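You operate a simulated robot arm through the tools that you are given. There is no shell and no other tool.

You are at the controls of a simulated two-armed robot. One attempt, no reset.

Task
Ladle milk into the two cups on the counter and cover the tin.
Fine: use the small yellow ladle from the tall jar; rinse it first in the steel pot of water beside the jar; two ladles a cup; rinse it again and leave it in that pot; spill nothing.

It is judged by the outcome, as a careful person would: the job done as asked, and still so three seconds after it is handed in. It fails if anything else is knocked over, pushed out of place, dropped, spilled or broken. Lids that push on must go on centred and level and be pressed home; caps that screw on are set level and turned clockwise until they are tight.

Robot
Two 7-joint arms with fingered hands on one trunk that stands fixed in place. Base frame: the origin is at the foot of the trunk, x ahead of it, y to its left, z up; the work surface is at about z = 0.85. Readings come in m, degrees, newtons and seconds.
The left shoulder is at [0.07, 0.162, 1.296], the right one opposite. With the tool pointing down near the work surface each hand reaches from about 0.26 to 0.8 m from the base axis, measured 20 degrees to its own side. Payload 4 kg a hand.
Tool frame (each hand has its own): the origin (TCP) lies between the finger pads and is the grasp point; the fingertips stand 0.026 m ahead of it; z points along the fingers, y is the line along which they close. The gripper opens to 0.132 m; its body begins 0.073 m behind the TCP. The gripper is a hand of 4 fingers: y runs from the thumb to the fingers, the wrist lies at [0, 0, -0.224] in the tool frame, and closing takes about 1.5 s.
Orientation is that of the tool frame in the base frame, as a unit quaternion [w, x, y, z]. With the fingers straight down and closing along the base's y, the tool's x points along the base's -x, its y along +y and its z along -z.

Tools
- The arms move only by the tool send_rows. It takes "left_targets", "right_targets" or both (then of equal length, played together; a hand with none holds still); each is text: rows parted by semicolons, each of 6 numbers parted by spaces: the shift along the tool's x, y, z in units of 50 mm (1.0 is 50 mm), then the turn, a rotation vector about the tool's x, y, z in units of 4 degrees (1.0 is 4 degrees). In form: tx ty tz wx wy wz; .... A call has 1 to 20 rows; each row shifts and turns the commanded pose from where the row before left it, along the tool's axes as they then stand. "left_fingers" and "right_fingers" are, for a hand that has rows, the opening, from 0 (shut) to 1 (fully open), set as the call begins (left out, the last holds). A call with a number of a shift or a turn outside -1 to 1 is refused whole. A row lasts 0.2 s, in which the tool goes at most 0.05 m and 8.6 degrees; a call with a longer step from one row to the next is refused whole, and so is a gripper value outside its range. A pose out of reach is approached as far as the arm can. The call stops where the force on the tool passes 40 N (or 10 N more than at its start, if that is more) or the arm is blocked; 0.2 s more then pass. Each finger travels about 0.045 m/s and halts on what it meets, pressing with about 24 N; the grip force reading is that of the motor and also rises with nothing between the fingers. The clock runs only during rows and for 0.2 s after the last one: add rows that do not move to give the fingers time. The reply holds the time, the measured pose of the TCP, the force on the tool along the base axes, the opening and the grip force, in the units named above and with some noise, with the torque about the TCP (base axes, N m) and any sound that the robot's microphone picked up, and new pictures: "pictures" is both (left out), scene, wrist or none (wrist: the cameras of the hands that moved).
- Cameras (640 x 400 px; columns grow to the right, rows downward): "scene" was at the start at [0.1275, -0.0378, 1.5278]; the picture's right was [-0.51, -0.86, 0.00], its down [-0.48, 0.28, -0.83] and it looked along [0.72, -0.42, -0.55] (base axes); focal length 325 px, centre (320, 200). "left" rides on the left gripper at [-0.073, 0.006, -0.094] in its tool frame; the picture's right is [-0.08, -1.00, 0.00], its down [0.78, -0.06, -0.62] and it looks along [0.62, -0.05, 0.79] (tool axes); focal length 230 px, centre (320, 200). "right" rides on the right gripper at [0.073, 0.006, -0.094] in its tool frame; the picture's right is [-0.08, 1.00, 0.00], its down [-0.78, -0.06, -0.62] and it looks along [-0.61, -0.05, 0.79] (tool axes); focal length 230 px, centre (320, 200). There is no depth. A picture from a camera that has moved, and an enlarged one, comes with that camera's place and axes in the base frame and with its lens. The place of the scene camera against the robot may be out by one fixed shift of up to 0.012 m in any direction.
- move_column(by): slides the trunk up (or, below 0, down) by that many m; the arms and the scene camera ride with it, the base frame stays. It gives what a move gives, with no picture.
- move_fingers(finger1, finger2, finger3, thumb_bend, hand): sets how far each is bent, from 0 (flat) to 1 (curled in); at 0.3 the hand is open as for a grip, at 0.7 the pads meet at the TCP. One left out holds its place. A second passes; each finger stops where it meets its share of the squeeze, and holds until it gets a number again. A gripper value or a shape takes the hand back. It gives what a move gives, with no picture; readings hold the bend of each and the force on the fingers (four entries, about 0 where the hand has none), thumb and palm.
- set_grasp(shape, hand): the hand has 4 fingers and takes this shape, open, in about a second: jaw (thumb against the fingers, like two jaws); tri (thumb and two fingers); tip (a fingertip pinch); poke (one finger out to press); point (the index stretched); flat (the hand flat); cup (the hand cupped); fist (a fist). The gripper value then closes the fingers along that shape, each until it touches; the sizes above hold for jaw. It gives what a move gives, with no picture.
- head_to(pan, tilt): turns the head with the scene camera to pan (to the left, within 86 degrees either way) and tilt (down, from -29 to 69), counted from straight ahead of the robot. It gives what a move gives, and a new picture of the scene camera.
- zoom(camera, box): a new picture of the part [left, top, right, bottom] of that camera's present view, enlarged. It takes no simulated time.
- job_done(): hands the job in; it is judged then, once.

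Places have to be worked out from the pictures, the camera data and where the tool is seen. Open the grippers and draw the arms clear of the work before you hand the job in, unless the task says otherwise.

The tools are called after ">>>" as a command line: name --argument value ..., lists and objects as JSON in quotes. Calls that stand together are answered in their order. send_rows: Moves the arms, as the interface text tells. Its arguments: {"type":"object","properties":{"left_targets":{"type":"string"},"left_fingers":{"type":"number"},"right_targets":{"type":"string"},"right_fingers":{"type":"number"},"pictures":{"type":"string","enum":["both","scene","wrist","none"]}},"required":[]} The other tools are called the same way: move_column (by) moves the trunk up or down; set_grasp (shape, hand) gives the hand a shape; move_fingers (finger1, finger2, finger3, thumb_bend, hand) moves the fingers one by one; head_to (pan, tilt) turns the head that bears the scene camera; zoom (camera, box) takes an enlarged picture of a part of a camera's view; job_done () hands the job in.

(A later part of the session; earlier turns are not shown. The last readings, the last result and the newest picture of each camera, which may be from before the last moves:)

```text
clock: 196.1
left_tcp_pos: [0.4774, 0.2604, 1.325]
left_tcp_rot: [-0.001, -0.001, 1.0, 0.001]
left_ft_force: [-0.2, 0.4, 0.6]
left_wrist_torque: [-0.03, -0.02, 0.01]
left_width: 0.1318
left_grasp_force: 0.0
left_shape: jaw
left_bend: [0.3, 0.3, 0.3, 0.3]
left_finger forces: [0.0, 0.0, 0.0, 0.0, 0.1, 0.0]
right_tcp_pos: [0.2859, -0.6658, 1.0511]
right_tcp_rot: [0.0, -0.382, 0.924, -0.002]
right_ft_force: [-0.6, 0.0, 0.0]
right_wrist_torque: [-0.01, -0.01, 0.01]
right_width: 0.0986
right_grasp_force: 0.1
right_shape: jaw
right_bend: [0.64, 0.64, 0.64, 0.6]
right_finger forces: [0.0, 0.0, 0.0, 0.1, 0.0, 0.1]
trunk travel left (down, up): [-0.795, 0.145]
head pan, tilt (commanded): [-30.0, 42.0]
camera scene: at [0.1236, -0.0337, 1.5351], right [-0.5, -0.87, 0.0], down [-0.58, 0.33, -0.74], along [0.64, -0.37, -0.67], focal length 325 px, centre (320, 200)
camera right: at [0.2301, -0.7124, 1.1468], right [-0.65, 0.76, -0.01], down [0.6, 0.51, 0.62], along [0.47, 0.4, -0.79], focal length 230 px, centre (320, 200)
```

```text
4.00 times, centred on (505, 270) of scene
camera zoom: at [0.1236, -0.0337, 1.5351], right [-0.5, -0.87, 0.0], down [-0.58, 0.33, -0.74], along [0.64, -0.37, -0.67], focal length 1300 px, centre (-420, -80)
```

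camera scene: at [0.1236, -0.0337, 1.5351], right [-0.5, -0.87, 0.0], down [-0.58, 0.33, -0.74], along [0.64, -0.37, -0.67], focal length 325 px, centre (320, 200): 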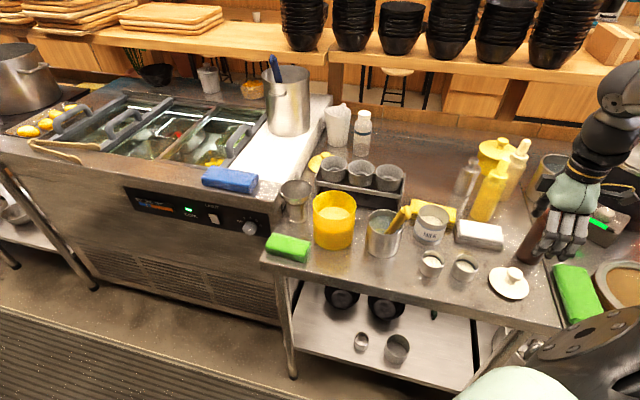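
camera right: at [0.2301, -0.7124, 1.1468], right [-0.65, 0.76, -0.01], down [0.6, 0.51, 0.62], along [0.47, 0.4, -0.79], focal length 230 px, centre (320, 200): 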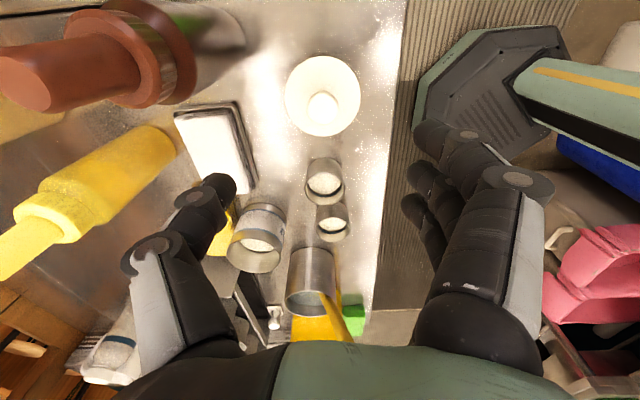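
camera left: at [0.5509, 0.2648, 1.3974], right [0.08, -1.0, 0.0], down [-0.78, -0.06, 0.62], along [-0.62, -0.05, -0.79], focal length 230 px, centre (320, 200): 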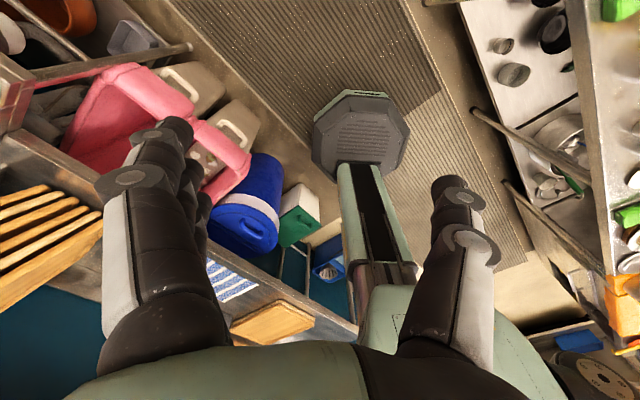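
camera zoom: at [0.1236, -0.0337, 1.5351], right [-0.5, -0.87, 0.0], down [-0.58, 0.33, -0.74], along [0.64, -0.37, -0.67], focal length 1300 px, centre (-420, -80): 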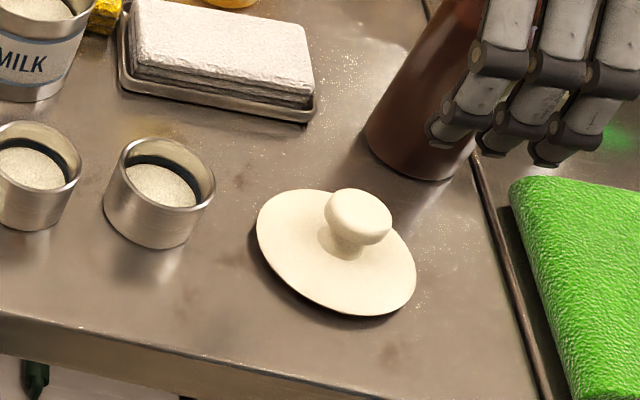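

The lid's plate centre is near (0.282, -0.665), and its knob is about 32 mm wide with its widest part near z 0.90. I'll descend to just above it and check alignment.

>>> send_rows --right_targets "-0.042 0.07 0.4 0 0 0; 0 0 0.45 0 0 0; 0 0 0.45 0 0 0; 0 0 0.45 0 0 0; 0 0 0.4 0 0 0; 0 0 0 0 0 0" --pictures "wrist"

>>> zoom --camera "right" --box '[200, 40, 440, 260]'

>>> zoom --camera "scene" --box '[450, 220, 560, 320]'

```text
clock: 197.5
left_tcp_pos: [0.4759, 0.2603, 1.3243]
left_tcp_rot: [0.0, 0.0, 1.0, 0.0]
left_ft_force: [-0.4, 0.0, -0.1]
left_wrist_torque: [0.0, -0.01, 0.03]
left_width: 0.1319
left_grasp_force: 0.1
left_shape: jaw
left_bend: [0.3, 0.3, 0.3, 0.3]
left_finger forces: [0.1, 0.0, 0.0, 0.0, 0.0, 0.0]
right_tcp_pos: [0.2853, -0.6634, 0.9434]
right_tcp_rot: [0.001, -0.382, 0.924, -0.003]
right_ft_force: [0.3, -0.2, 0.9]
right_wrist_torque: [-0.02, 0.0, -0.02]
right_width: 0.0988
right_grasp_force: 0.0
right_shape: jaw
right_bend: [0.64, 0.64, 0.64, 0.6]
right_finger forces: [0.0, 0.0, 0.1, 0.1, 0.1, 0.1]
trunk travel left (down, up): [-0.795, 0.145]
head pan, tilt (commanded): [-30.0, 42.0]
camera right: at [0.2296, -0.7103, 1.0393], right [-0.65, 0.76, -0.01], down [0.6, 0.51, 0.62], along [0.47, 0.4, -0.79], focal length 230 px, centre (320, 200)
```

right: 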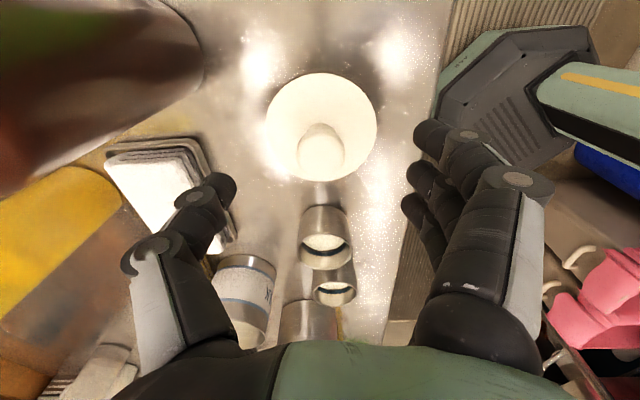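

```text
1.82 times, centred on (320, 150) of right
camera zoom: at [0.2296, -0.7103, 1.0393], right [-0.65, 0.76, -0.01], down [0.6, 0.51, 0.62], along [0.47, 0.4, -0.79], focal length 418 px, centre (320, 291)
```

zoom: 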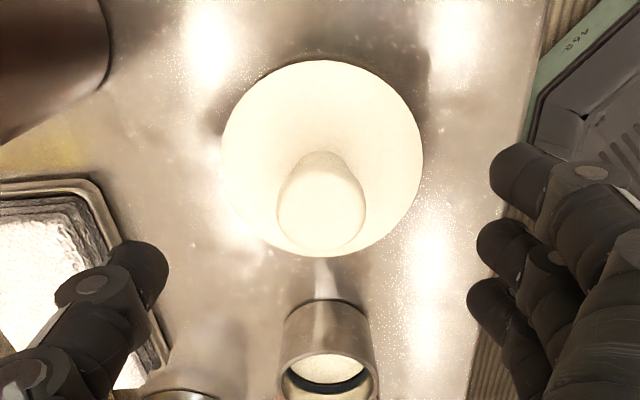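

```text
4.00 times, centred on (505, 270) of scene
camera zoom: at [0.1231, -0.0339, 1.5352], right [-0.5, -0.87, 0.0], down [-0.58, 0.33, -0.74], along [0.64, -0.37, -0.67], focal length 1300 px, centre (-420, -80)
```

zoom: 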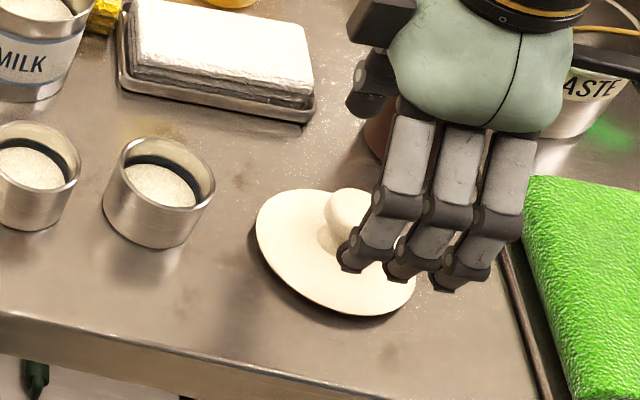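

The knob is centred between thumb and fingers (knob at about (0.280, -0.666), widest at z 0.905). I'll lower 31 mm and close on it.

>>> send_rows --right_targets "0 0 0.3 0 0 0; 0 0 0.33 0 0 0; 0 0 0 0 0 0" --pictures "none"

>>> send_rows --right_targets "0 0 0 0 0 0; 0 0 0 0 0 0; 0 0 0 0 0 0; 0 0 0 0 0 0; 0 0 0 0 0 0; 0 0 0 0 0 0; 0 0 0 0 0 0; 0 0 0 0 0 0" --right_fingers 0 --pictures "both"

>>> zoom --camera "right" --box '[200, 40, 440, 260]'

>>> zoom --camera "scene" --box '[450, 220, 560, 320]'

```text
clock: 198.3
left_tcp_pos: [0.4763, 0.261, 1.3239]
left_tcp_rot: [0.0, -0.001, 1.0, 0.0]
left_ft_force: [-0.2, 0.1, -0.2]
left_wrist_torque: [-0.04, 0.02, -0.02]
left_width: 0.1321
left_grasp_force: 0.1
left_shape: jaw
left_bend: [0.3, 0.3, 0.3, 0.3]
left_finger forces: [0.1, 0.1, 0.0, 0.0, 0.0, 0.0]
right_tcp_pos: [0.2854, -0.6625, 0.9119]
right_tcp_rot: [0.0, -0.382, 0.924, -0.003]
right_ft_force: [0.1, -1.0, -0.6]
right_wrist_torque: [0.0, 0.01, 0.0]
right_width: 0.0986
right_grasp_force: 0.1
right_shape: jaw
right_bend: [0.64, 0.64, 0.64, 0.6]
right_finger forces: [0.0, 0.0, 0.0, 0.1, 0.0, 0.1]
trunk travel left (down, up): [-0.795, 0.145]
head pan, tilt (commanded): [-30.0, 42.0]
```

```text
clock: 200.1
left_tcp_pos: [0.4748, 0.2618, 1.3248]
left_tcp_rot: [0.001, -0.001, 1.0, 0.0]
left_ft_force: [-0.7, 0.6, 0.3]
left_wrist_torque: [0.02, -0.02, 0.02]
left_width: 0.132
left_grasp_force: 0.1
left_shape: jaw
left_bend: [0.3, 0.3, 0.3, 0.3]
left_finger forces: [0.0, 0.1, 0.0, 0.0, 0.0, 0.1]
right_tcp_pos: [0.285, -0.6635, 0.9131]
right_tcp_rot: [0.0, -0.383, 0.924, -0.004]
right_ft_force: [2.2, -1.2, 6.5]
right_wrist_torque: [0.09, 0.04, 0.03]
right_width: 0.0104
right_grasp_force: 24.3
right_shape: jaw
right_bend: [0.68, 0.72, 0.67, 0.72]
right_finger forces: [0.0, 14.4, 0.0, 0.0, 16.7, 0.0]
trunk travel left (down, up): [-0.795, 0.145]
head pan, tilt (commanded): [-30.0, 42.0]
camera scene: at [0.1231, -0.0331, 1.5353], right [-0.5, -0.87, 0.0], down [-0.58, 0.33, -0.74], along [0.64, -0.37, -0.67], focal length 325 px, centre (320, 200)
camera right: at [0.2303, -0.71, 1.009], right [-0.65, 0.76, -0.01], down [0.6, 0.52, 0.62], along [0.47, 0.39, -0.79], focal length 230 px, centre (320, 200)
```

scene: 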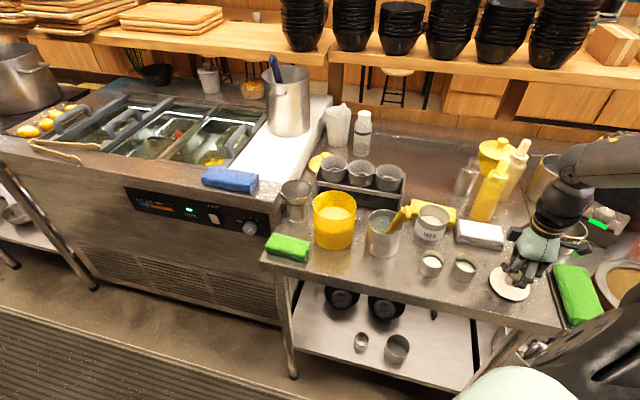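
right: 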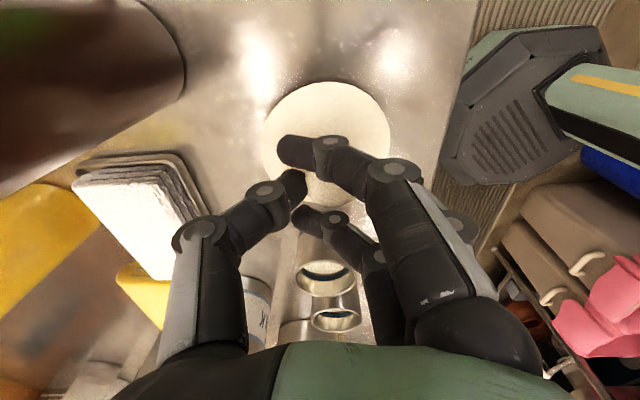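

```text
1.82 times, centred on (320, 150) of right
camera zoom: at [0.2303, -0.71, 1.009], right [-0.65, 0.76, -0.01], down [0.6, 0.52, 0.62], along [0.47, 0.39, -0.79], focal length 418 px, centre (320, 291)
```

zoom: 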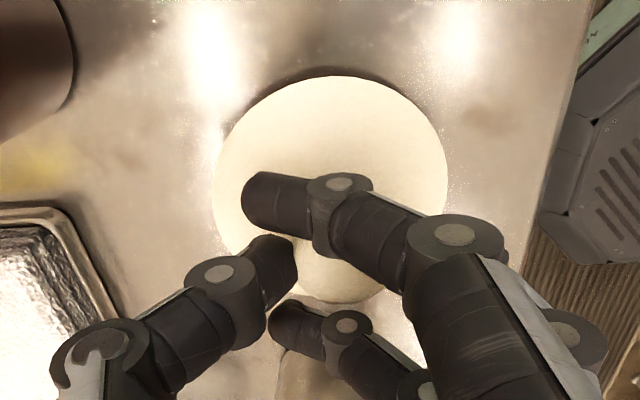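

```text
4.00 times, centred on (505, 270) of scene
camera zoom: at [0.1231, -0.0331, 1.5353], right [-0.5, -0.87, 0.0], down [-0.58, 0.33, -0.74], along [0.64, -0.37, -0.67], focal length 1300 px, centre (-420, -80)
```

zoom: 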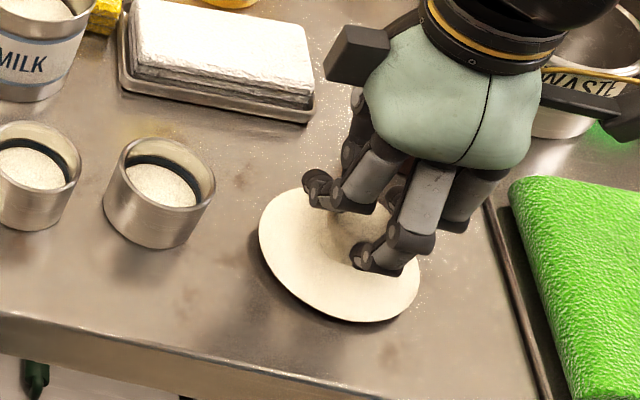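

Thumb and middle finger hold the knob (about 15 N), the other fingers curl beside it. I'll lift gently and see how the lid hangs.

>>> send_rows --right_targets "0 0 -0.2 0 0 0; 0 0 -0.2 0 0 0; 0 0 -0.3 0 0 0; 0 0 0 0 0 0" --pictures "none"

>>> zoom --camera "scene" --box '[450, 210, 560, 310]'

>>> zoom --camera "right" --box '[200, 40, 440, 260]'

```text
clock: 201.1
left_tcp_pos: [0.4776, 0.26, 1.3246]
left_tcp_rot: [0.0, -0.001, 1.0, 0.001]
left_ft_force: [-0.2, 0.3, -0.5]
left_wrist_torque: [0.0, 0.01, 0.0]
left_width: 0.132
left_grasp_force: 0.2
left_shape: jaw
left_bend: [0.3, 0.3, 0.3, 0.3]
left_finger forces: [0.1, 0.0, 0.0, 0.0, 0.0, 0.1]
right_tcp_pos: [0.2853, -0.6636, 0.9479]
right_tcp_rot: [0.0, -0.381, 0.925, -0.002]
right_ft_force: [0.0, -0.2, -0.3]
right_wrist_torque: [-0.01, 0.02, 0.03]
right_width: 0.0097
right_grasp_force: 24.7
right_shape: jaw
right_bend: [0.68, 0.7, 0.67, 0.72]
right_finger forces: [0.0, 14.6, 0.0, 0.0, 14.6, 0.0]
trunk travel left (down, up): [-0.795, 0.145]
head pan, tilt (commanded): [-30.0, 42.0]
```

```text
4.00 times, centred on (505, 260) of scene
camera zoom: at [0.1234, -0.0347, 1.5351], right [-0.5, -0.87, 0.0], down [-0.58, 0.33, -0.74], along [0.64, -0.37, -0.67], focal length 1300 px, centre (-420, -40)
```

zoom: 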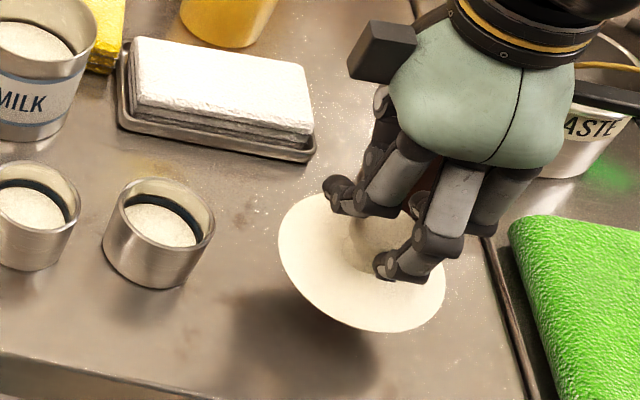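

```text
1.82 times, centred on (320, 150) of right
camera zoom: at [0.2302, -0.71, 1.0418], right [-0.65, 0.76, 0.0], down [0.6, 0.51, 0.62], along [0.47, 0.4, -0.79], focal length 418 px, centre (320, 291)
```

zoom: 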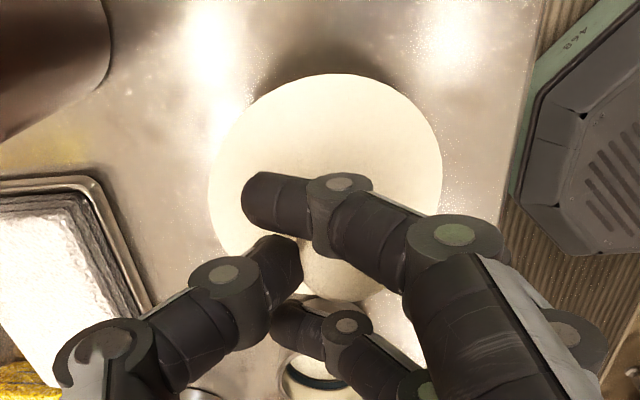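

The lid hangs level, its centre about 4 mm from the hand's axis. I'll raise it and move toward the tin, stopping short so that the wrist camera can see the tin.

>>> send_rows --right_targets "0 0 -0.5 0 0 0; 0 0 -0.5 0 0 0; 0 0 -0.5 0 0 0; 0 0 -0.5 0 0 0; -0.305 -0.379 0 0 0 0; -0.305 -0.379 0 0 0 0; -0.305 -0.379 0 0 0 0; -0.305 -0.379 0 0 0 0; -0.305 -0.379 0 0 0 0; -0.305 -0.379 0 0 0 0; 0 0 0 0 0 0" --pictures "both"

>>> zoom --camera "right" --box '[180, 60, 440, 320]'

>>> zoom --camera "scene" --box '[390, 170, 530, 290]'

```text
clock: 203.5
left_tcp_pos: [0.4756, 0.2605, 1.3254]
left_tcp_rot: [0.0, -0.001, 1.0, 0.0]
left_ft_force: [-1.2, -0.3, -0.1]
left_wrist_torque: [0.01, 0.0, 0.0]
left_width: 0.1319
left_grasp_force: 0.0
left_shape: jaw
left_bend: [0.3, 0.3, 0.3, 0.3]
left_finger forces: [0.1, 0.0, 0.0, 0.0, 0.0, 0.1]
right_tcp_pos: [0.4299, -0.6781, 1.0477]
right_tcp_rot: [0.0, -0.382, 0.924, -0.003]
right_ft_force: [-0.7, 0.3, -1.1]
right_wrist_torque: [-0.02, 0.0, -0.01]
right_width: 0.0098
right_grasp_force: 23.5
right_shape: jaw
right_bend: [0.68, 0.7, 0.67, 0.72]
right_finger forces: [0.0, 14.5, 0.0, 0.0, 14.5, 0.0]
trunk travel left (down, up): [-0.795, 0.145]
head pan, tilt (commanded): [-30.0, 42.0]
camera scene: at [0.1228, -0.0345, 1.5352], right [-0.5, -0.87, 0.0], down [-0.58, 0.33, -0.74], along [0.64, -0.37, -0.67], focal length 325 px, centre (320, 200)
camera right: at [0.3741, -0.7244, 1.1429], right [-0.65, 0.76, -0.01], down [0.6, 0.51, 0.62], along [0.47, 0.4, -0.79], focal length 230 px, centre (320, 200)
```

scene: 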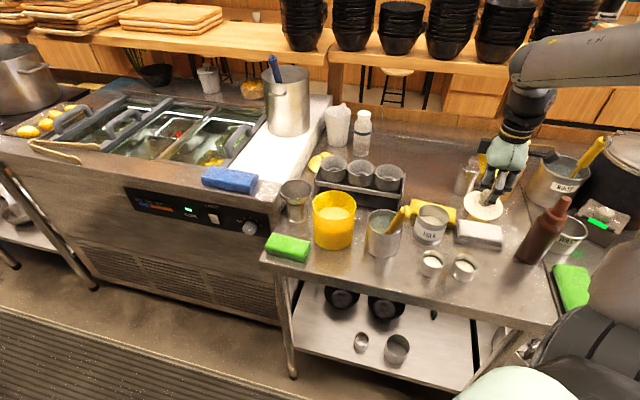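
right: 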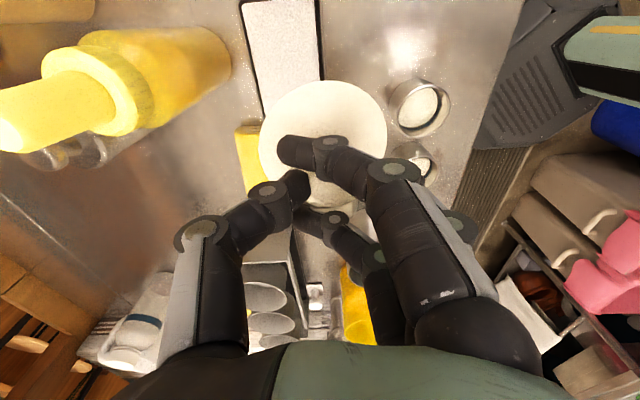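

```text
1.54 times, centred on (310, 190) of right
camera zoom: at [0.3741, -0.7244, 1.1429], right [-0.65, 0.76, -0.01], down [0.6, 0.51, 0.62], along [0.47, 0.4, -0.79], focal length 354 px, centre (335, 215)
```

zoom: 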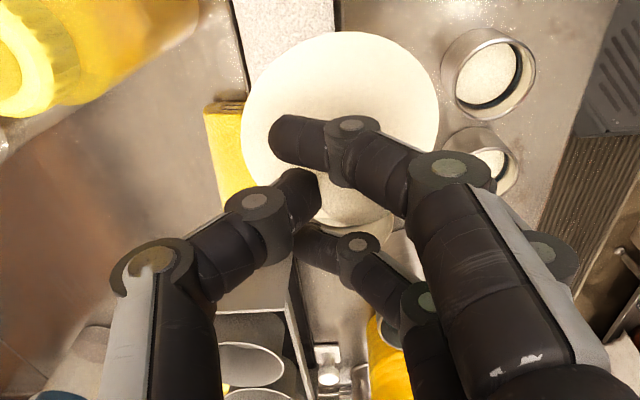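

```text
3.33 times, centred on (460, 230) of scene
camera zoom: at [0.1228, -0.0345, 1.5352], right [-0.5, -0.87, 0.0], down [-0.58, 0.33, -0.74], along [0.64, -0.37, -0.67], focal length 1083 px, centre (-147, 100)
```

zoom: 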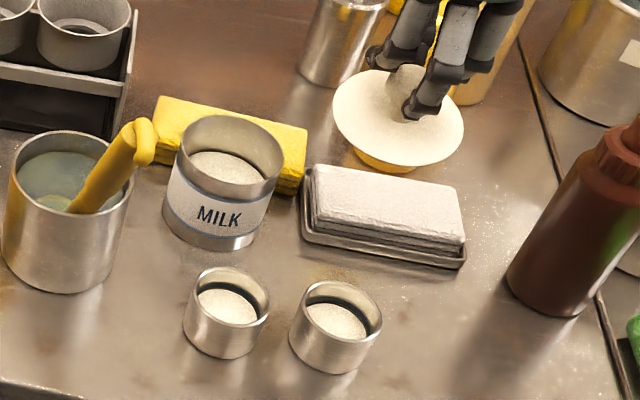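

The scene camera's estimate of the lid (0.425, -0.677) matches the kinematics to 1 mm, so it's well calibrated. I'll zoom in on the tin to measure its centre and rim precisely.

>>> zoom --camera "scene" --box '[400, 190, 460, 250]'

>>> zoom --camera "scene" --box '[450, 180, 520, 230]'

```text
6.67 times, centred on (430, 220) of scene
camera zoom: at [0.1228, -0.0345, 1.5352], right [-0.5, -0.87, 0.0], down [-0.58, 0.33, -0.74], along [0.64, -0.37, -0.67], focal length 2166 px, centre (-413, 67)
```

zoom: 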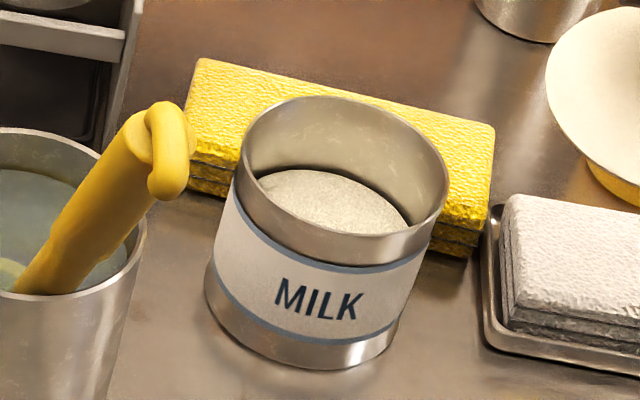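

```text
8.00 times, centred on (485, 205) of scene
camera zoom: at [0.1228, -0.0345, 1.5352], right [-0.5, -0.87, 0.0], down [-0.58, 0.33, -0.74], along [0.64, -0.37, -0.67], focal length 2599 px, centre (-1000, 160)
```

zoom: 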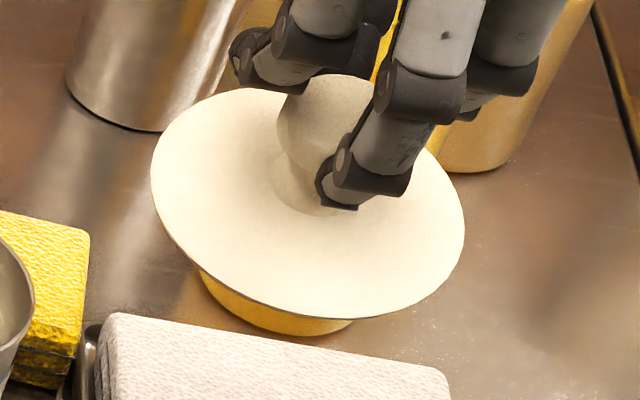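

The tin's base and rim fit a centre of about (0.503, -0.610) with the rim at roughly z 0.92. I'll bring the lid over it at a safe height.

>>> send_rows --right_targets "-0.341 -0.022 0 0 0 0; -0.341 -0.022 0 0 0 0; -0.341 -0.022 0 0 0 0; -0.341 -0.022 0 0 0 0; -0.341 -0.022 0 0 0 0; -0.341 -0.022 0 0 0 0; 0 0 0.35 0 0 0; 0 0 0.35 0 0 0; 0 0 0 0 0 0" --pictures "none"

>>> zoom --camera "scene" --box '[390, 170, 470, 250]'

>>> zoom --camera "right" --box '[180, 60, 440, 320]'

```text
clock: 205.5
left_tcp_pos: [0.4767, 0.2609, 1.3245]
left_tcp_rot: [0.0, -0.001, 1.0, 0.0]
left_ft_force: [0.1, 0.3, -0.2]
left_wrist_torque: [-0.04, -0.01, 0.01]
left_width: 0.1319
left_grasp_force: 0.0
left_shape: jaw
left_bend: [0.3, 0.3, 0.3, 0.3]
left_finger forces: [0.1, 0.0, 0.1, 0.0, 0.1, 0.1]
right_tcp_pos: [0.5063, -0.61, 1.0138]
right_tcp_rot: [0.0, -0.382, 0.924, -0.004]
right_ft_force: [-0.6, 0.1, -0.4]
right_wrist_torque: [0.0, 0.0, 0.0]
right_width: 0.0099
right_grasp_force: 24.1
right_shape: jaw
right_bend: [0.68, 0.7, 0.67, 0.72]
right_finger forces: [0.0, 14.4, 0.0, 0.0, 14.4, 0.1]
trunk travel left (down, up): [-0.795, 0.145]
head pan, tilt (commanded): [-30.0, 42.0]
```

```text
5.00 times, centred on (430, 210) of scene
camera zoom: at [0.1234, -0.0338, 1.5352], right [-0.5, -0.87, 0.0], down [-0.58, 0.33, -0.74], along [0.64, -0.37, -0.67], focal length 1624 px, centre (-230, 150)
```

zoom: 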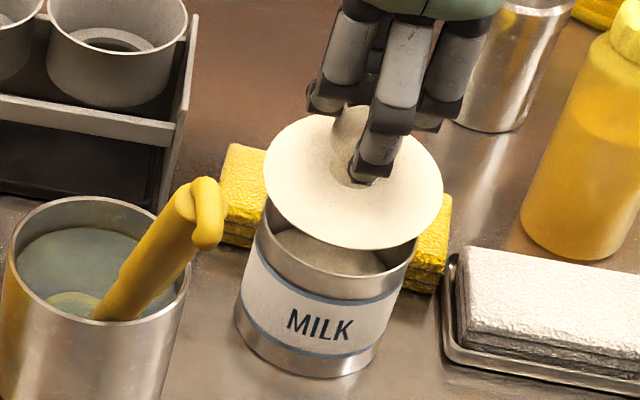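

```text
1.54 times, centred on (310, 190) of right
camera zoom: at [0.4515, -0.6563, 1.1095], right [-0.65, 0.76, -0.01], down [0.6, 0.51, 0.62], along [0.47, 0.4, -0.79], focal length 354 px, centre (335, 215)
```

zoom: 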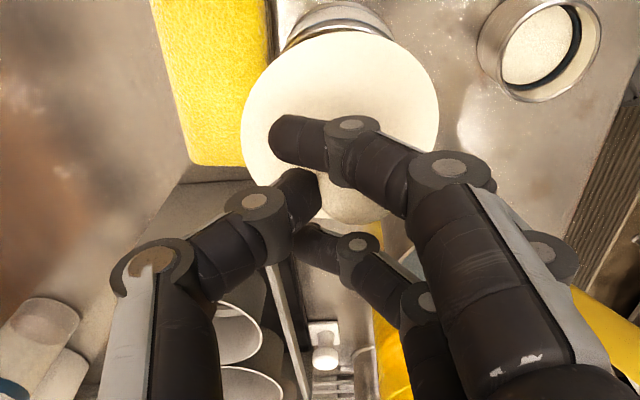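

The lid is aligned over the tin to within about 2–3 mm in both views. I'll lower it in small steps to just above the rim and check again.

>>> send_rows --right_targets "0 0 0.12 0 0 0; 0 0 0.12 0 0 0; 0 0 0.12 0 0 0; 0 0 0.12 0 0 0; 0 0 0 0 0 0" --pictures "none"

>>> zoom --camera "scene" --box '[400, 180, 460, 240]'

>>> zoom --camera "right" --box '[180, 40, 440, 240]'

```text
clock: 206.7
left_tcp_pos: [0.476, 0.2609, 1.3245]
left_tcp_rot: [0.0, 0.0, 1.0, 0.0]
left_ft_force: [-0.6, -0.6, -0.6]
left_wrist_torque: [0.0, 0.01, -0.03]
left_width: 0.1317
left_grasp_force: 0.0
left_shape: jaw
left_bend: [0.3, 0.3, 0.3, 0.3]
left_finger forces: [0.0, 0.0, 0.0, 0.0, 0.0, 0.1]
right_tcp_pos: [0.5064, -0.6112, 0.9899]
right_tcp_rot: [0.0, -0.382, 0.924, -0.003]
right_ft_force: [0.0, 1.0, 4.2]
right_wrist_torque: [0.15, 0.12, -0.01]
right_width: 0.01
right_grasp_force: 24.1
right_shape: jaw
right_bend: [0.68, 0.71, 0.67, 0.72]
right_finger forces: [0.1, 13.9, 0.1, 0.0, 15.1, 0.0]
trunk travel left (down, up): [-0.795, 0.145]
head pan, tilt (commanded): [-30.0, 42.0]
```

```text
6.67 times, centred on (430, 210) of scene
camera zoom: at [0.1229, -0.0335, 1.5353], right [-0.5, -0.87, 0.0], down [-0.58, 0.33, -0.74], along [0.64, -0.37, -0.67], focal length 2166 px, centre (-413, 133)
```

zoom: 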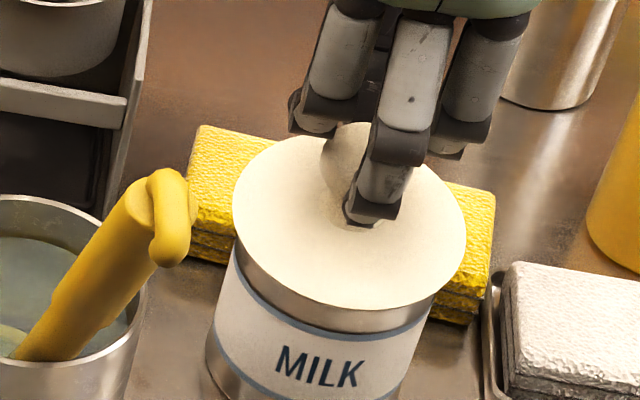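

```text
2.00 times, centred on (310, 140) of right
camera zoom: at [0.4515, -0.6574, 1.0842], right [-0.65, 0.76, -0.01], down [0.6, 0.51, 0.62], along [0.47, 0.4, -0.79], focal length 460 px, centre (340, 320)
```

zoom: 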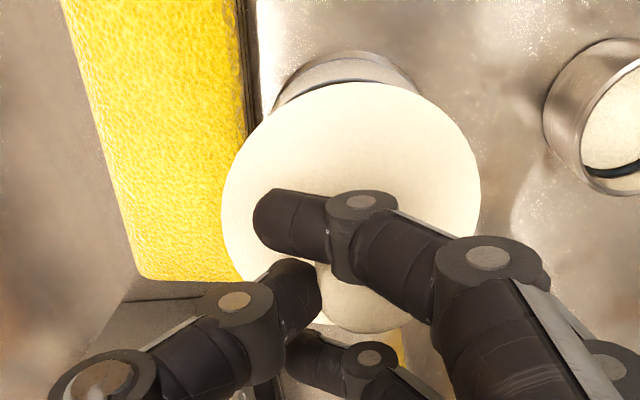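

The lid touched at z 0.990 with 4 N, and the torque shows contact on the front-left side, so it's off by a couple of millimetres. I'll lift slightly, shift 2 mm the other way, and try again.

>>> send_rows --right_targets "0 0 -0.08 0 0 0; 0 -0.042 0 0 0 0; 0 0 0.06 0 0 0; 0 0 0.06 0 0 0; 0 0 0 0 0 0" --pictures "none"

>>> zoom --camera "scene" --box '[400, 180, 460, 240]'

```text
clock: 207.9
left_tcp_pos: [0.4765, 0.261, 1.3247]
left_tcp_rot: [0.0, -0.001, 1.0, -0.001]
left_ft_force: [0.5, 0.3, 0.8]
left_wrist_torque: [0.01, -0.02, -0.02]
left_width: 0.1319
left_grasp_force: 0.0
left_shape: jaw
left_bend: [0.3, 0.3, 0.3, 0.3]
left_finger forces: [0.0, 0.0, 0.0, 0.0, 0.0, 0.0]
right_tcp_pos: [0.5082, -0.6109, 0.9863]
right_tcp_rot: [0.001, -0.381, 0.925, -0.004]
right_ft_force: [-0.1, 0.4, 6.6]
right_wrist_torque: [0.2, 0.18, 0.04]
right_width: 0.0106
right_grasp_force: 24.3
right_shape: jaw
right_bend: [0.68, 0.71, 0.67, 0.72]
right_finger forces: [0.0, 14.7, 0.0, 0.1, 15.8, 0.0]
trunk travel left (down, up): [-0.795, 0.145]
head pan, tilt (commanded): [-30.0, 42.0]
```

```text
6.67 times, centred on (430, 210) of scene
camera zoom: at [0.1229, -0.0335, 1.5353], right [-0.5, -0.87, 0.0], down [-0.58, 0.33, -0.74], along [0.64, -0.37, -0.67], focal length 2166 px, centre (-413, 133)
```

zoom: 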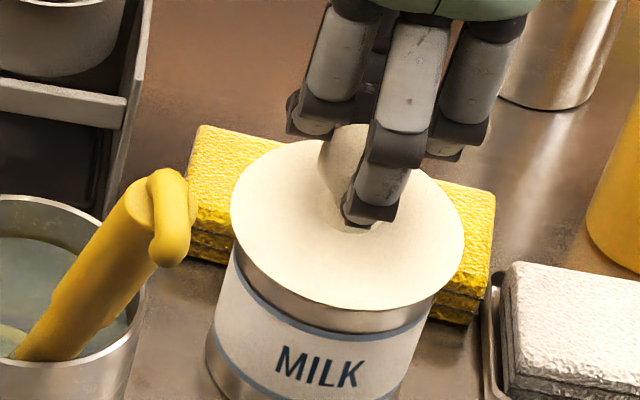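

The contact point stays at the front-left edge, and the lid's outline suggests it hangs tilted about 5° with that side low. I'll lift it off and look closely at its tilt.

>>> send_rows --right_targets "0 0 -0.3 0 0 0; 0 0 -0.3 0 0 0; 0 0 0 0 0 0" --pictures "none"

>>> zoom --camera "scene" --box '[405, 180, 455, 220]'

>>> head_to --pan -45 --tilt 35

>>> zoom --camera "scene" --box '[300, 130, 420, 230]'

```text
clock: 208.7
left_tcp_pos: [0.4784, 0.2599, 1.3248]
left_tcp_rot: [-0.001, -0.001, 1.0, 0.001]
left_ft_force: [-0.1, 0.6, 0.3]
left_wrist_torque: [-0.01, -0.02, 0.0]
left_width: 0.1319
left_grasp_force: 0.0
left_shape: jaw
left_bend: [0.3, 0.3, 0.3, 0.3]
left_finger forces: [0.0, 0.0, 0.1, 0.0, 0.0, 0.1]
right_tcp_pos: [0.5077, -0.6119, 1.0156]
right_tcp_rot: [0.0, -0.382, 0.924, -0.001]
right_ft_force: [0.2, -0.4, -0.6]
right_wrist_torque: [-0.02, -0.02, 0.01]
right_width: 0.0104
right_grasp_force: 24.0
right_shape: jaw
right_bend: [0.68, 0.71, 0.67, 0.72]
right_finger forces: [0.0, 14.2, 0.0, 0.0, 14.1, 0.0]
trunk travel left (down, up): [-0.795, 0.145]
head pan, tilt (commanded): [-30.0, 42.0]
```

```text
10.00 times, centred on (430, 200) of scene
camera zoom: at [0.1237, -0.0346, 1.5351], right [-0.5, -0.87, 0.0], down [-0.58, 0.33, -0.74], along [0.64, -0.37, -0.67], focal length 3249 px, centre (-780, 200)
```

zoom: 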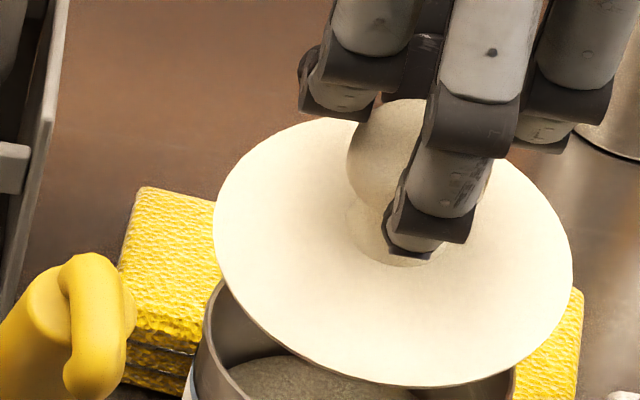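

```text
clock: 209.4
left_tcp_pos: [0.4778, 0.2595, 1.3238]
left_tcp_rot: [0.0, 0.0, 1.0, 0.0]
left_ft_force: [0.2, -1.1, 0.0]
left_wrist_torque: [0.02, 0.02, -0.02]
left_width: 0.1318
left_grasp_force: 0.0
left_shape: jaw
left_bend: [0.3, 0.3, 0.3, 0.3]
left_finger forces: [0.0, 0.0, 0.0, 0.0, 0.0, 0.0]
right_tcp_pos: [0.51, -0.6114, 1.0172]
right_tcp_rot: [0.0, -0.381, 0.924, -0.003]
right_ft_force: [0.4, -0.8, -0.9]
right_wrist_torque: [0.0, -0.01, 0.01]
right_width: 0.0101
right_grasp_force: 24.2
right_shape: jaw
right_bend: [0.68, 0.71, 0.67, 0.72]
right_finger forces: [0.0, 14.3, 0.0, 0.0, 14.0, 0.0]
trunk travel left (down, up): [-0.795, 0.145]
head pan, tilt (commanded): [-45.0, 35.0]
camera scene: at [0.1135, -0.0549, 1.5456], right [-0.71, -0.71, 0.0], down [-0.41, 0.41, -0.82], along [0.58, -0.58, -0.57], focal length 325 px, centre (320, 200)
```

scene: 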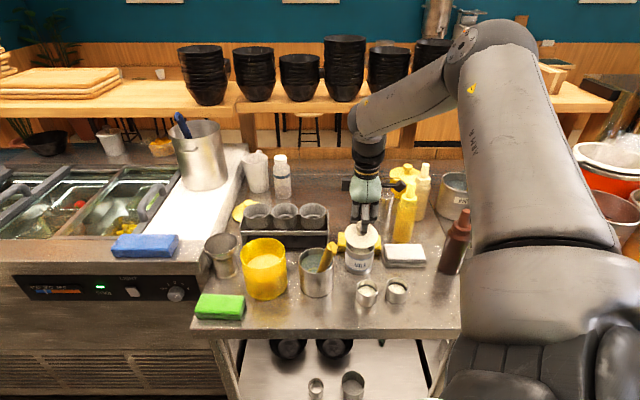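

```text
4.00 times, centred on (360, 180) of scene
camera zoom: at [0.1135, -0.0549, 1.5456], right [-0.71, -0.71, 0.0], down [-0.41, 0.41, -0.82], along [0.58, -0.58, -0.57], focal length 1300 px, centre (160, 280)
```

zoom: 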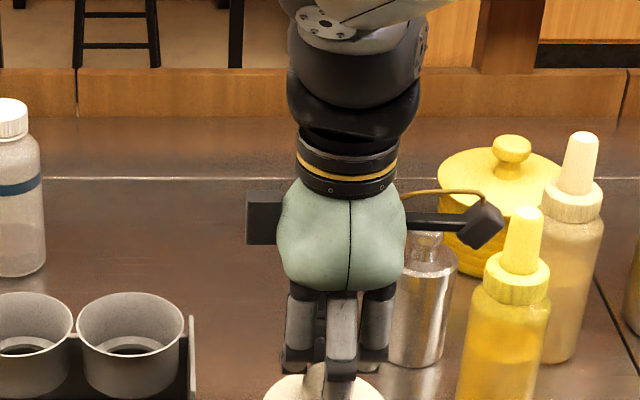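

With the head turned square to the counter I get a cleaner view. I'll zoom in on the lid and tin from here.

>>> zoom --camera "scene" --box '[335, 215, 390, 255]'

>>> zoom --camera "scene" --box '[320, 205, 400, 285]'

```text
10.00 times, centred on (362, 235) of scene
camera zoom: at [0.1135, -0.0549, 1.5456], right [-0.71, -0.71, 0.0], down [-0.41, 0.41, -0.82], along [0.58, -0.58, -0.57], focal length 3249 px, centre (-105, -150)
```

zoom: 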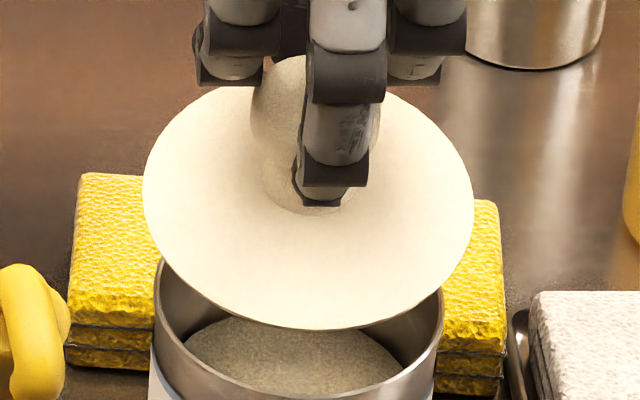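

```text
5.00 times, centred on (360, 245) of scene
camera zoom: at [0.1135, -0.0549, 1.5456], right [-0.71, -0.71, 0.0], down [-0.41, 0.41, -0.82], along [0.58, -0.58, -0.57], focal length 1624 px, centre (120, -25)
```

zoom: 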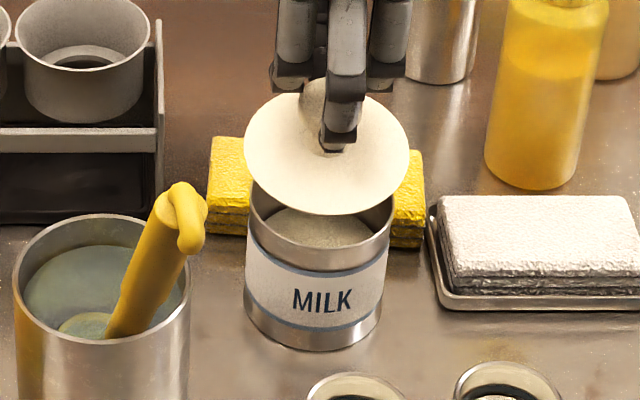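

The lid is centred to within about 1 mm over the tin (0.503, -0.611) but tilted about 9° with its finger side low. I'll rotate the hand 9° about that axis, pivoting on the lid's centre, to level it.

>>> send_rows --right_targets "0 -0.052 0.009 -0.75 0 0; 0 -0.052 0.009 -0.75 0 0; 0 -0.052 0.009 -0.75 0 0; 0 0 0 0 0 0" --pictures "none"

>>> zoom --camera "scene" --box '[335, 215, 390, 255]'

>>> zoom --camera "scene" --box '[320, 205, 400, 285]'

```text
clock: 210.4
left_tcp_pos: [0.4763, 0.2594, 1.3247]
left_tcp_rot: [0.001, 0.0, 1.0, 0.0]
left_ft_force: [-0.7, 0.0, -0.2]
left_wrist_torque: [-0.01, 0.0, 0.01]
left_width: 0.1318
left_grasp_force: 0.0
left_shape: jaw
left_bend: [0.3, 0.3, 0.3, 0.3]
left_finger forces: [0.0, 0.0, 0.1, 0.0, 0.0, 0.1]
right_tcp_pos: [0.5126, -0.6174, 1.014]
right_tcp_rot: [-0.03, -0.38, 0.922, 0.07]
right_ft_force: [-0.7, -0.3, 0.4]
right_wrist_torque: [0.03, 0.05, -0.01]
right_width: 0.01
right_grasp_force: 24.1
right_shape: jaw
right_bend: [0.68, 0.71, 0.67, 0.72]
right_finger forces: [0.1, 14.2, 0.0, 0.1, 14.1, 0.0]
trunk travel left (down, up): [-0.795, 0.145]
head pan, tilt (commanded): [-45.0, 35.0]
```

```text
10.00 times, centred on (362, 235) of scene
camera zoom: at [0.1132, -0.0547, 1.5457], right [-0.71, -0.71, 0.0], down [-0.41, 0.41, -0.82], along [0.58, -0.58, -0.57], focal length 3249 px, centre (-105, -150)
```

zoom: 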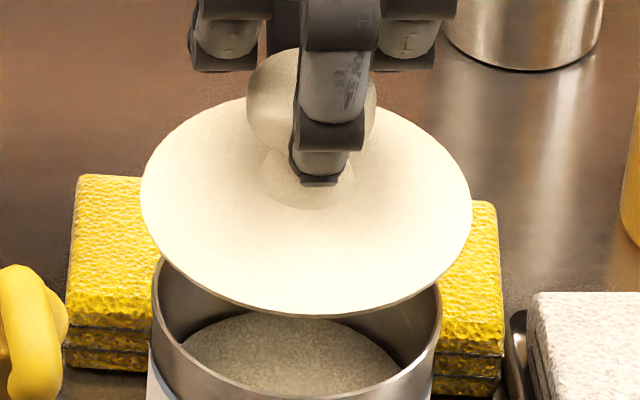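

```text
5.00 times, centred on (360, 245) of scene
camera zoom: at [0.1132, -0.0547, 1.5457], right [-0.71, -0.71, 0.0], down [-0.41, 0.41, -0.82], along [0.58, -0.58, -0.57], focal length 1624 px, centre (120, -25)
```

zoom: 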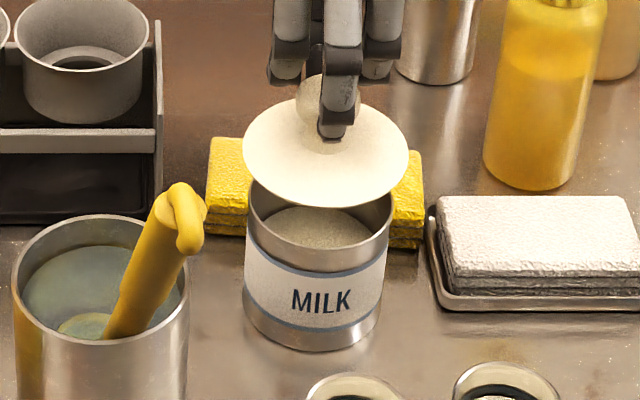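

The lid is now level front-to-back, with maybe 4° of sideways lean left. I'll correct that too and lower it gently to the rim.

>>> send_rows --right_targets "-0.063 0 0.005 0 0.9 0; 0 0 0 0 0 0; 0 0 0.12 0 0 0; 0 0 0.12 0 0 0; 0 0 0.12 0 0 0; 0 0 0.1 0 0 0; 0 0 0 0 0 0" --pictures "none"

>>> zoom --camera "scene" --box '[335, 215, 390, 255]'

>>> zoom --camera "right" --box '[180, 40, 440, 240]'

```text
clock: 212.1
left_tcp_pos: [0.4777, 0.2603, 1.3251]
left_tcp_rot: [-0.002, -0.001, 1.0, 0.0]
left_ft_force: [0.3, 0.3, -0.5]
left_wrist_torque: [0.01, 0.02, -0.01]
left_width: 0.1318
left_grasp_force: 0.0
left_shape: jaw
left_bend: [0.3, 0.3, 0.3, 0.3]
left_finger forces: [0.0, 0.1, 0.0, 0.0, 0.0, 0.0]
right_tcp_pos: [0.5141, -0.6141, 0.9909]
right_tcp_rot: [-0.059, -0.382, 0.92, 0.058]
right_ft_force: [0.2, -0.7, -0.4]
right_wrist_torque: [0.0, -0.01, 0.02]
right_width: 0.0098
right_grasp_force: 23.9
right_shape: jaw
right_bend: [0.68, 0.71, 0.67, 0.72]
right_finger forces: [0.0, 14.2, 0.0, 0.0, 14.0, 0.0]
trunk travel left (down, up): [-0.795, 0.145]
head pan, tilt (commanded): [-45.0, 35.0]
```

```text
10.00 times, centred on (362, 235) of scene
camera zoom: at [0.1136, -0.0546, 1.5456], right [-0.71, -0.71, 0.0], down [-0.41, 0.41, -0.82], along [0.58, -0.58, -0.57], focal length 3249 px, centre (-105, -150)
```

zoom: 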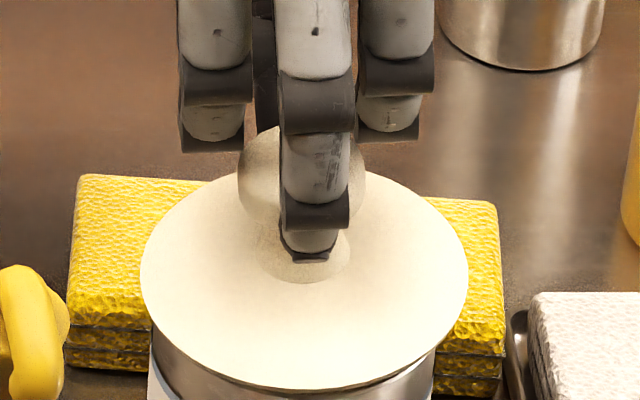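

```text
2.00 times, centred on (310, 140) of right
camera zoom: at [0.4725, -0.6668, 1.091], right [-0.64, 0.75, 0.15], down [0.69, 0.48, 0.55], along [0.34, 0.45, -0.82], focal length 460 px, centre (340, 320)
```

zoom: 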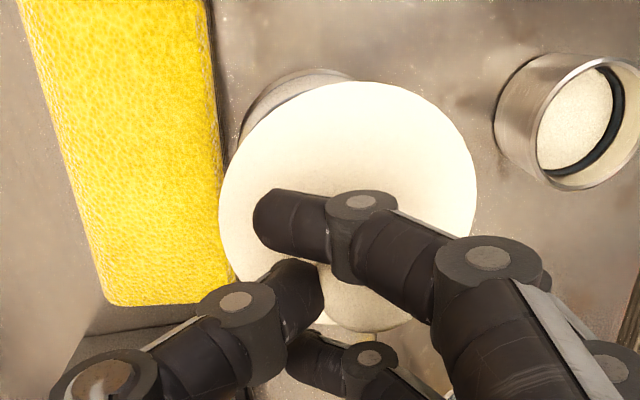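

The lid is level and centred within about 2 mm, not yet touching. I'll nudge it 1–2 mm away from me and lower in 3 mm steps.

>>> send_rows --right_targets "0 -0.03 0 0 0 0; 0 0 0.06 0 0 0; 0 0 0.06 0 0 0; 0 0 0 0 0 0" --pictures "none"

>>> zoom --camera "scene" --box '[335, 215, 390, 255]'

```text
clock: 213.1
left_tcp_pos: [0.4766, 0.2593, 1.3251]
left_tcp_rot: [0.0, -0.001, 1.0, 0.001]
left_ft_force: [0.3, -0.1, 0.7]
left_wrist_torque: [0.01, -0.03, -0.01]
left_width: 0.1319
left_grasp_force: 0.0
left_shape: jaw
left_bend: [0.3, 0.3, 0.3, 0.3]
left_finger forces: [0.0, 0.0, 0.0, 0.1, 0.0, 0.0]
right_tcp_pos: [0.5115, -0.6134, 0.9847]
right_tcp_rot: [-0.059, -0.382, 0.92, 0.057]
right_ft_force: [0.1, -1.1, -0.6]
right_wrist_torque: [-0.03, -0.03, 0.0]
right_width: 0.0096
right_grasp_force: 23.9
right_shape: jaw
right_bend: [0.68, 0.71, 0.67, 0.72]
right_finger forces: [0.1, 14.1, 0.0, 0.0, 14.3, 0.0]
trunk travel left (down, up): [-0.795, 0.145]
head pan, tilt (commanded): [-45.0, 35.0]
```

```text
10.00 times, centred on (362, 235) of scene
camera zoom: at [0.1133, -0.0548, 1.5456], right [-0.71, -0.71, 0.0], down [-0.41, 0.41, -0.82], along [0.58, -0.58, -0.57], focal length 3249 px, centre (-105, -150)
```

zoom: 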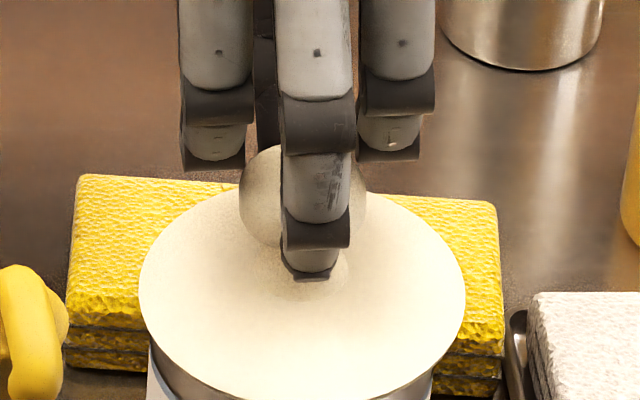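

Still free and centred. Another 6 mm down.

>>> send_rows --right_targets "0 0 0.06 0 0 0; 0 0 0.06 0 0 0; 0 0 0 0 0 0" --pictures "none"

>>> zoom --camera "scene" --box '[335, 220, 390, 260]'

```text
clock: 213.8
left_tcp_pos: [0.4763, 0.2601, 1.3248]
left_tcp_rot: [-0.001, 0.0, 1.0, 0.0]
left_ft_force: [-1.3, -0.6, -0.3]
left_wrist_torque: [0.02, 0.01, -0.04]
left_width: 0.1318
left_grasp_force: 0.1
left_shape: jaw
left_bend: [0.3, 0.3, 0.3, 0.3]
left_finger forces: [0.0, 0.1, 0.1, 0.0, 0.0, 0.0]
right_tcp_pos: [0.5117, -0.6135, 0.9813]
right_tcp_rot: [-0.057, -0.383, 0.92, 0.056]
right_ft_force: [2.1, -4.7, 13.8]
right_wrist_torque: [0.1, 0.14, 0.04]
right_width: 0.0106
right_grasp_force: 24.3
right_shape: jaw
right_bend: [0.68, 0.71, 0.67, 0.73]
right_finger forces: [0.0, 14.4, 0.0, 0.1, 19.4, 0.0]
trunk travel left (down, up): [-0.795, 0.145]
head pan, tilt (commanded): [-45.0, 35.0]
```

```text
10.00 times, centred on (362, 240) of scene
camera zoom: at [0.1121, -0.0537, 1.546], right [-0.71, -0.71, 0.0], down [-0.41, 0.4, -0.82], along [0.58, -0.58, -0.57], focal length 3249 px, centre (-105, -200)
```

zoom: 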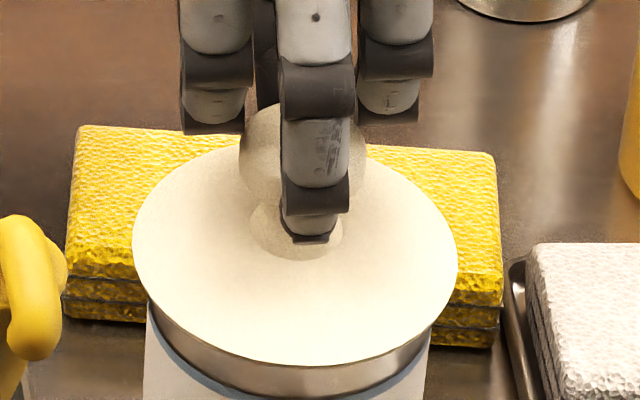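

The lid is now bearing evenly (14 N, contact almost central), with a small sideways force showing it wants about 1 mm toward +x/-y. I'll ease it that way and press a little further.

>>> send_rows --right_targets "0 -0.025 -0.02 0 0 0; 0 0 0.04 0 0 0; 0 0 0.04 0 0 0; 0 0 0 0 0 0" --pictures "none"

>>> zoom --camera "scene" --box '[335, 220, 390, 260]'

```text
clock: 214.8
left_tcp_pos: [0.4747, 0.2616, 1.3262]
left_tcp_rot: [0.0, -0.001, 1.0, 0.0]
left_ft_force: [0.0, -0.5, 0.0]
left_wrist_torque: [-0.01, -0.03, 0.01]
left_width: 0.1318
left_grasp_force: 0.0
left_shape: jaw
left_bend: [0.3, 0.3, 0.3, 0.3]
left_finger forces: [0.1, 0.0, 0.1, 0.0, 0.0, 0.0]
right_tcp_pos: [0.5117, -0.614, 0.9778]
right_tcp_rot: [-0.058, -0.382, 0.921, 0.056]
right_ft_force: [4.1, -6.6, 23.4]
right_wrist_torque: [0.1, 0.16, 0.02]
right_width: 0.0117
right_grasp_force: 24.0
right_shape: jaw
right_bend: [0.68, 0.71, 0.67, 0.75]
right_finger forces: [0.7, 15.3, 0.1, 0.0, 24.0, 0.1]
trunk travel left (down, up): [-0.795, 0.145]
head pan, tilt (commanded): [-45.0, 35.0]
```

```text
10.00 times, centred on (362, 240) of scene
camera zoom: at [0.1115, -0.0529, 1.546], right [-0.71, -0.71, 0.0], down [-0.4, 0.4, -0.82], along [0.58, -0.58, -0.57], focal length 3249 px, centre (-105, -200)
```

zoom: 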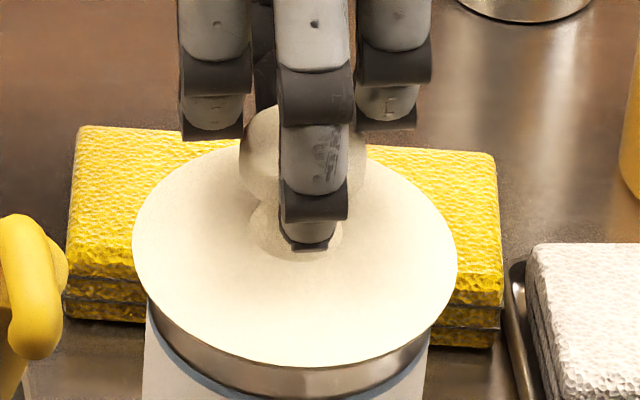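

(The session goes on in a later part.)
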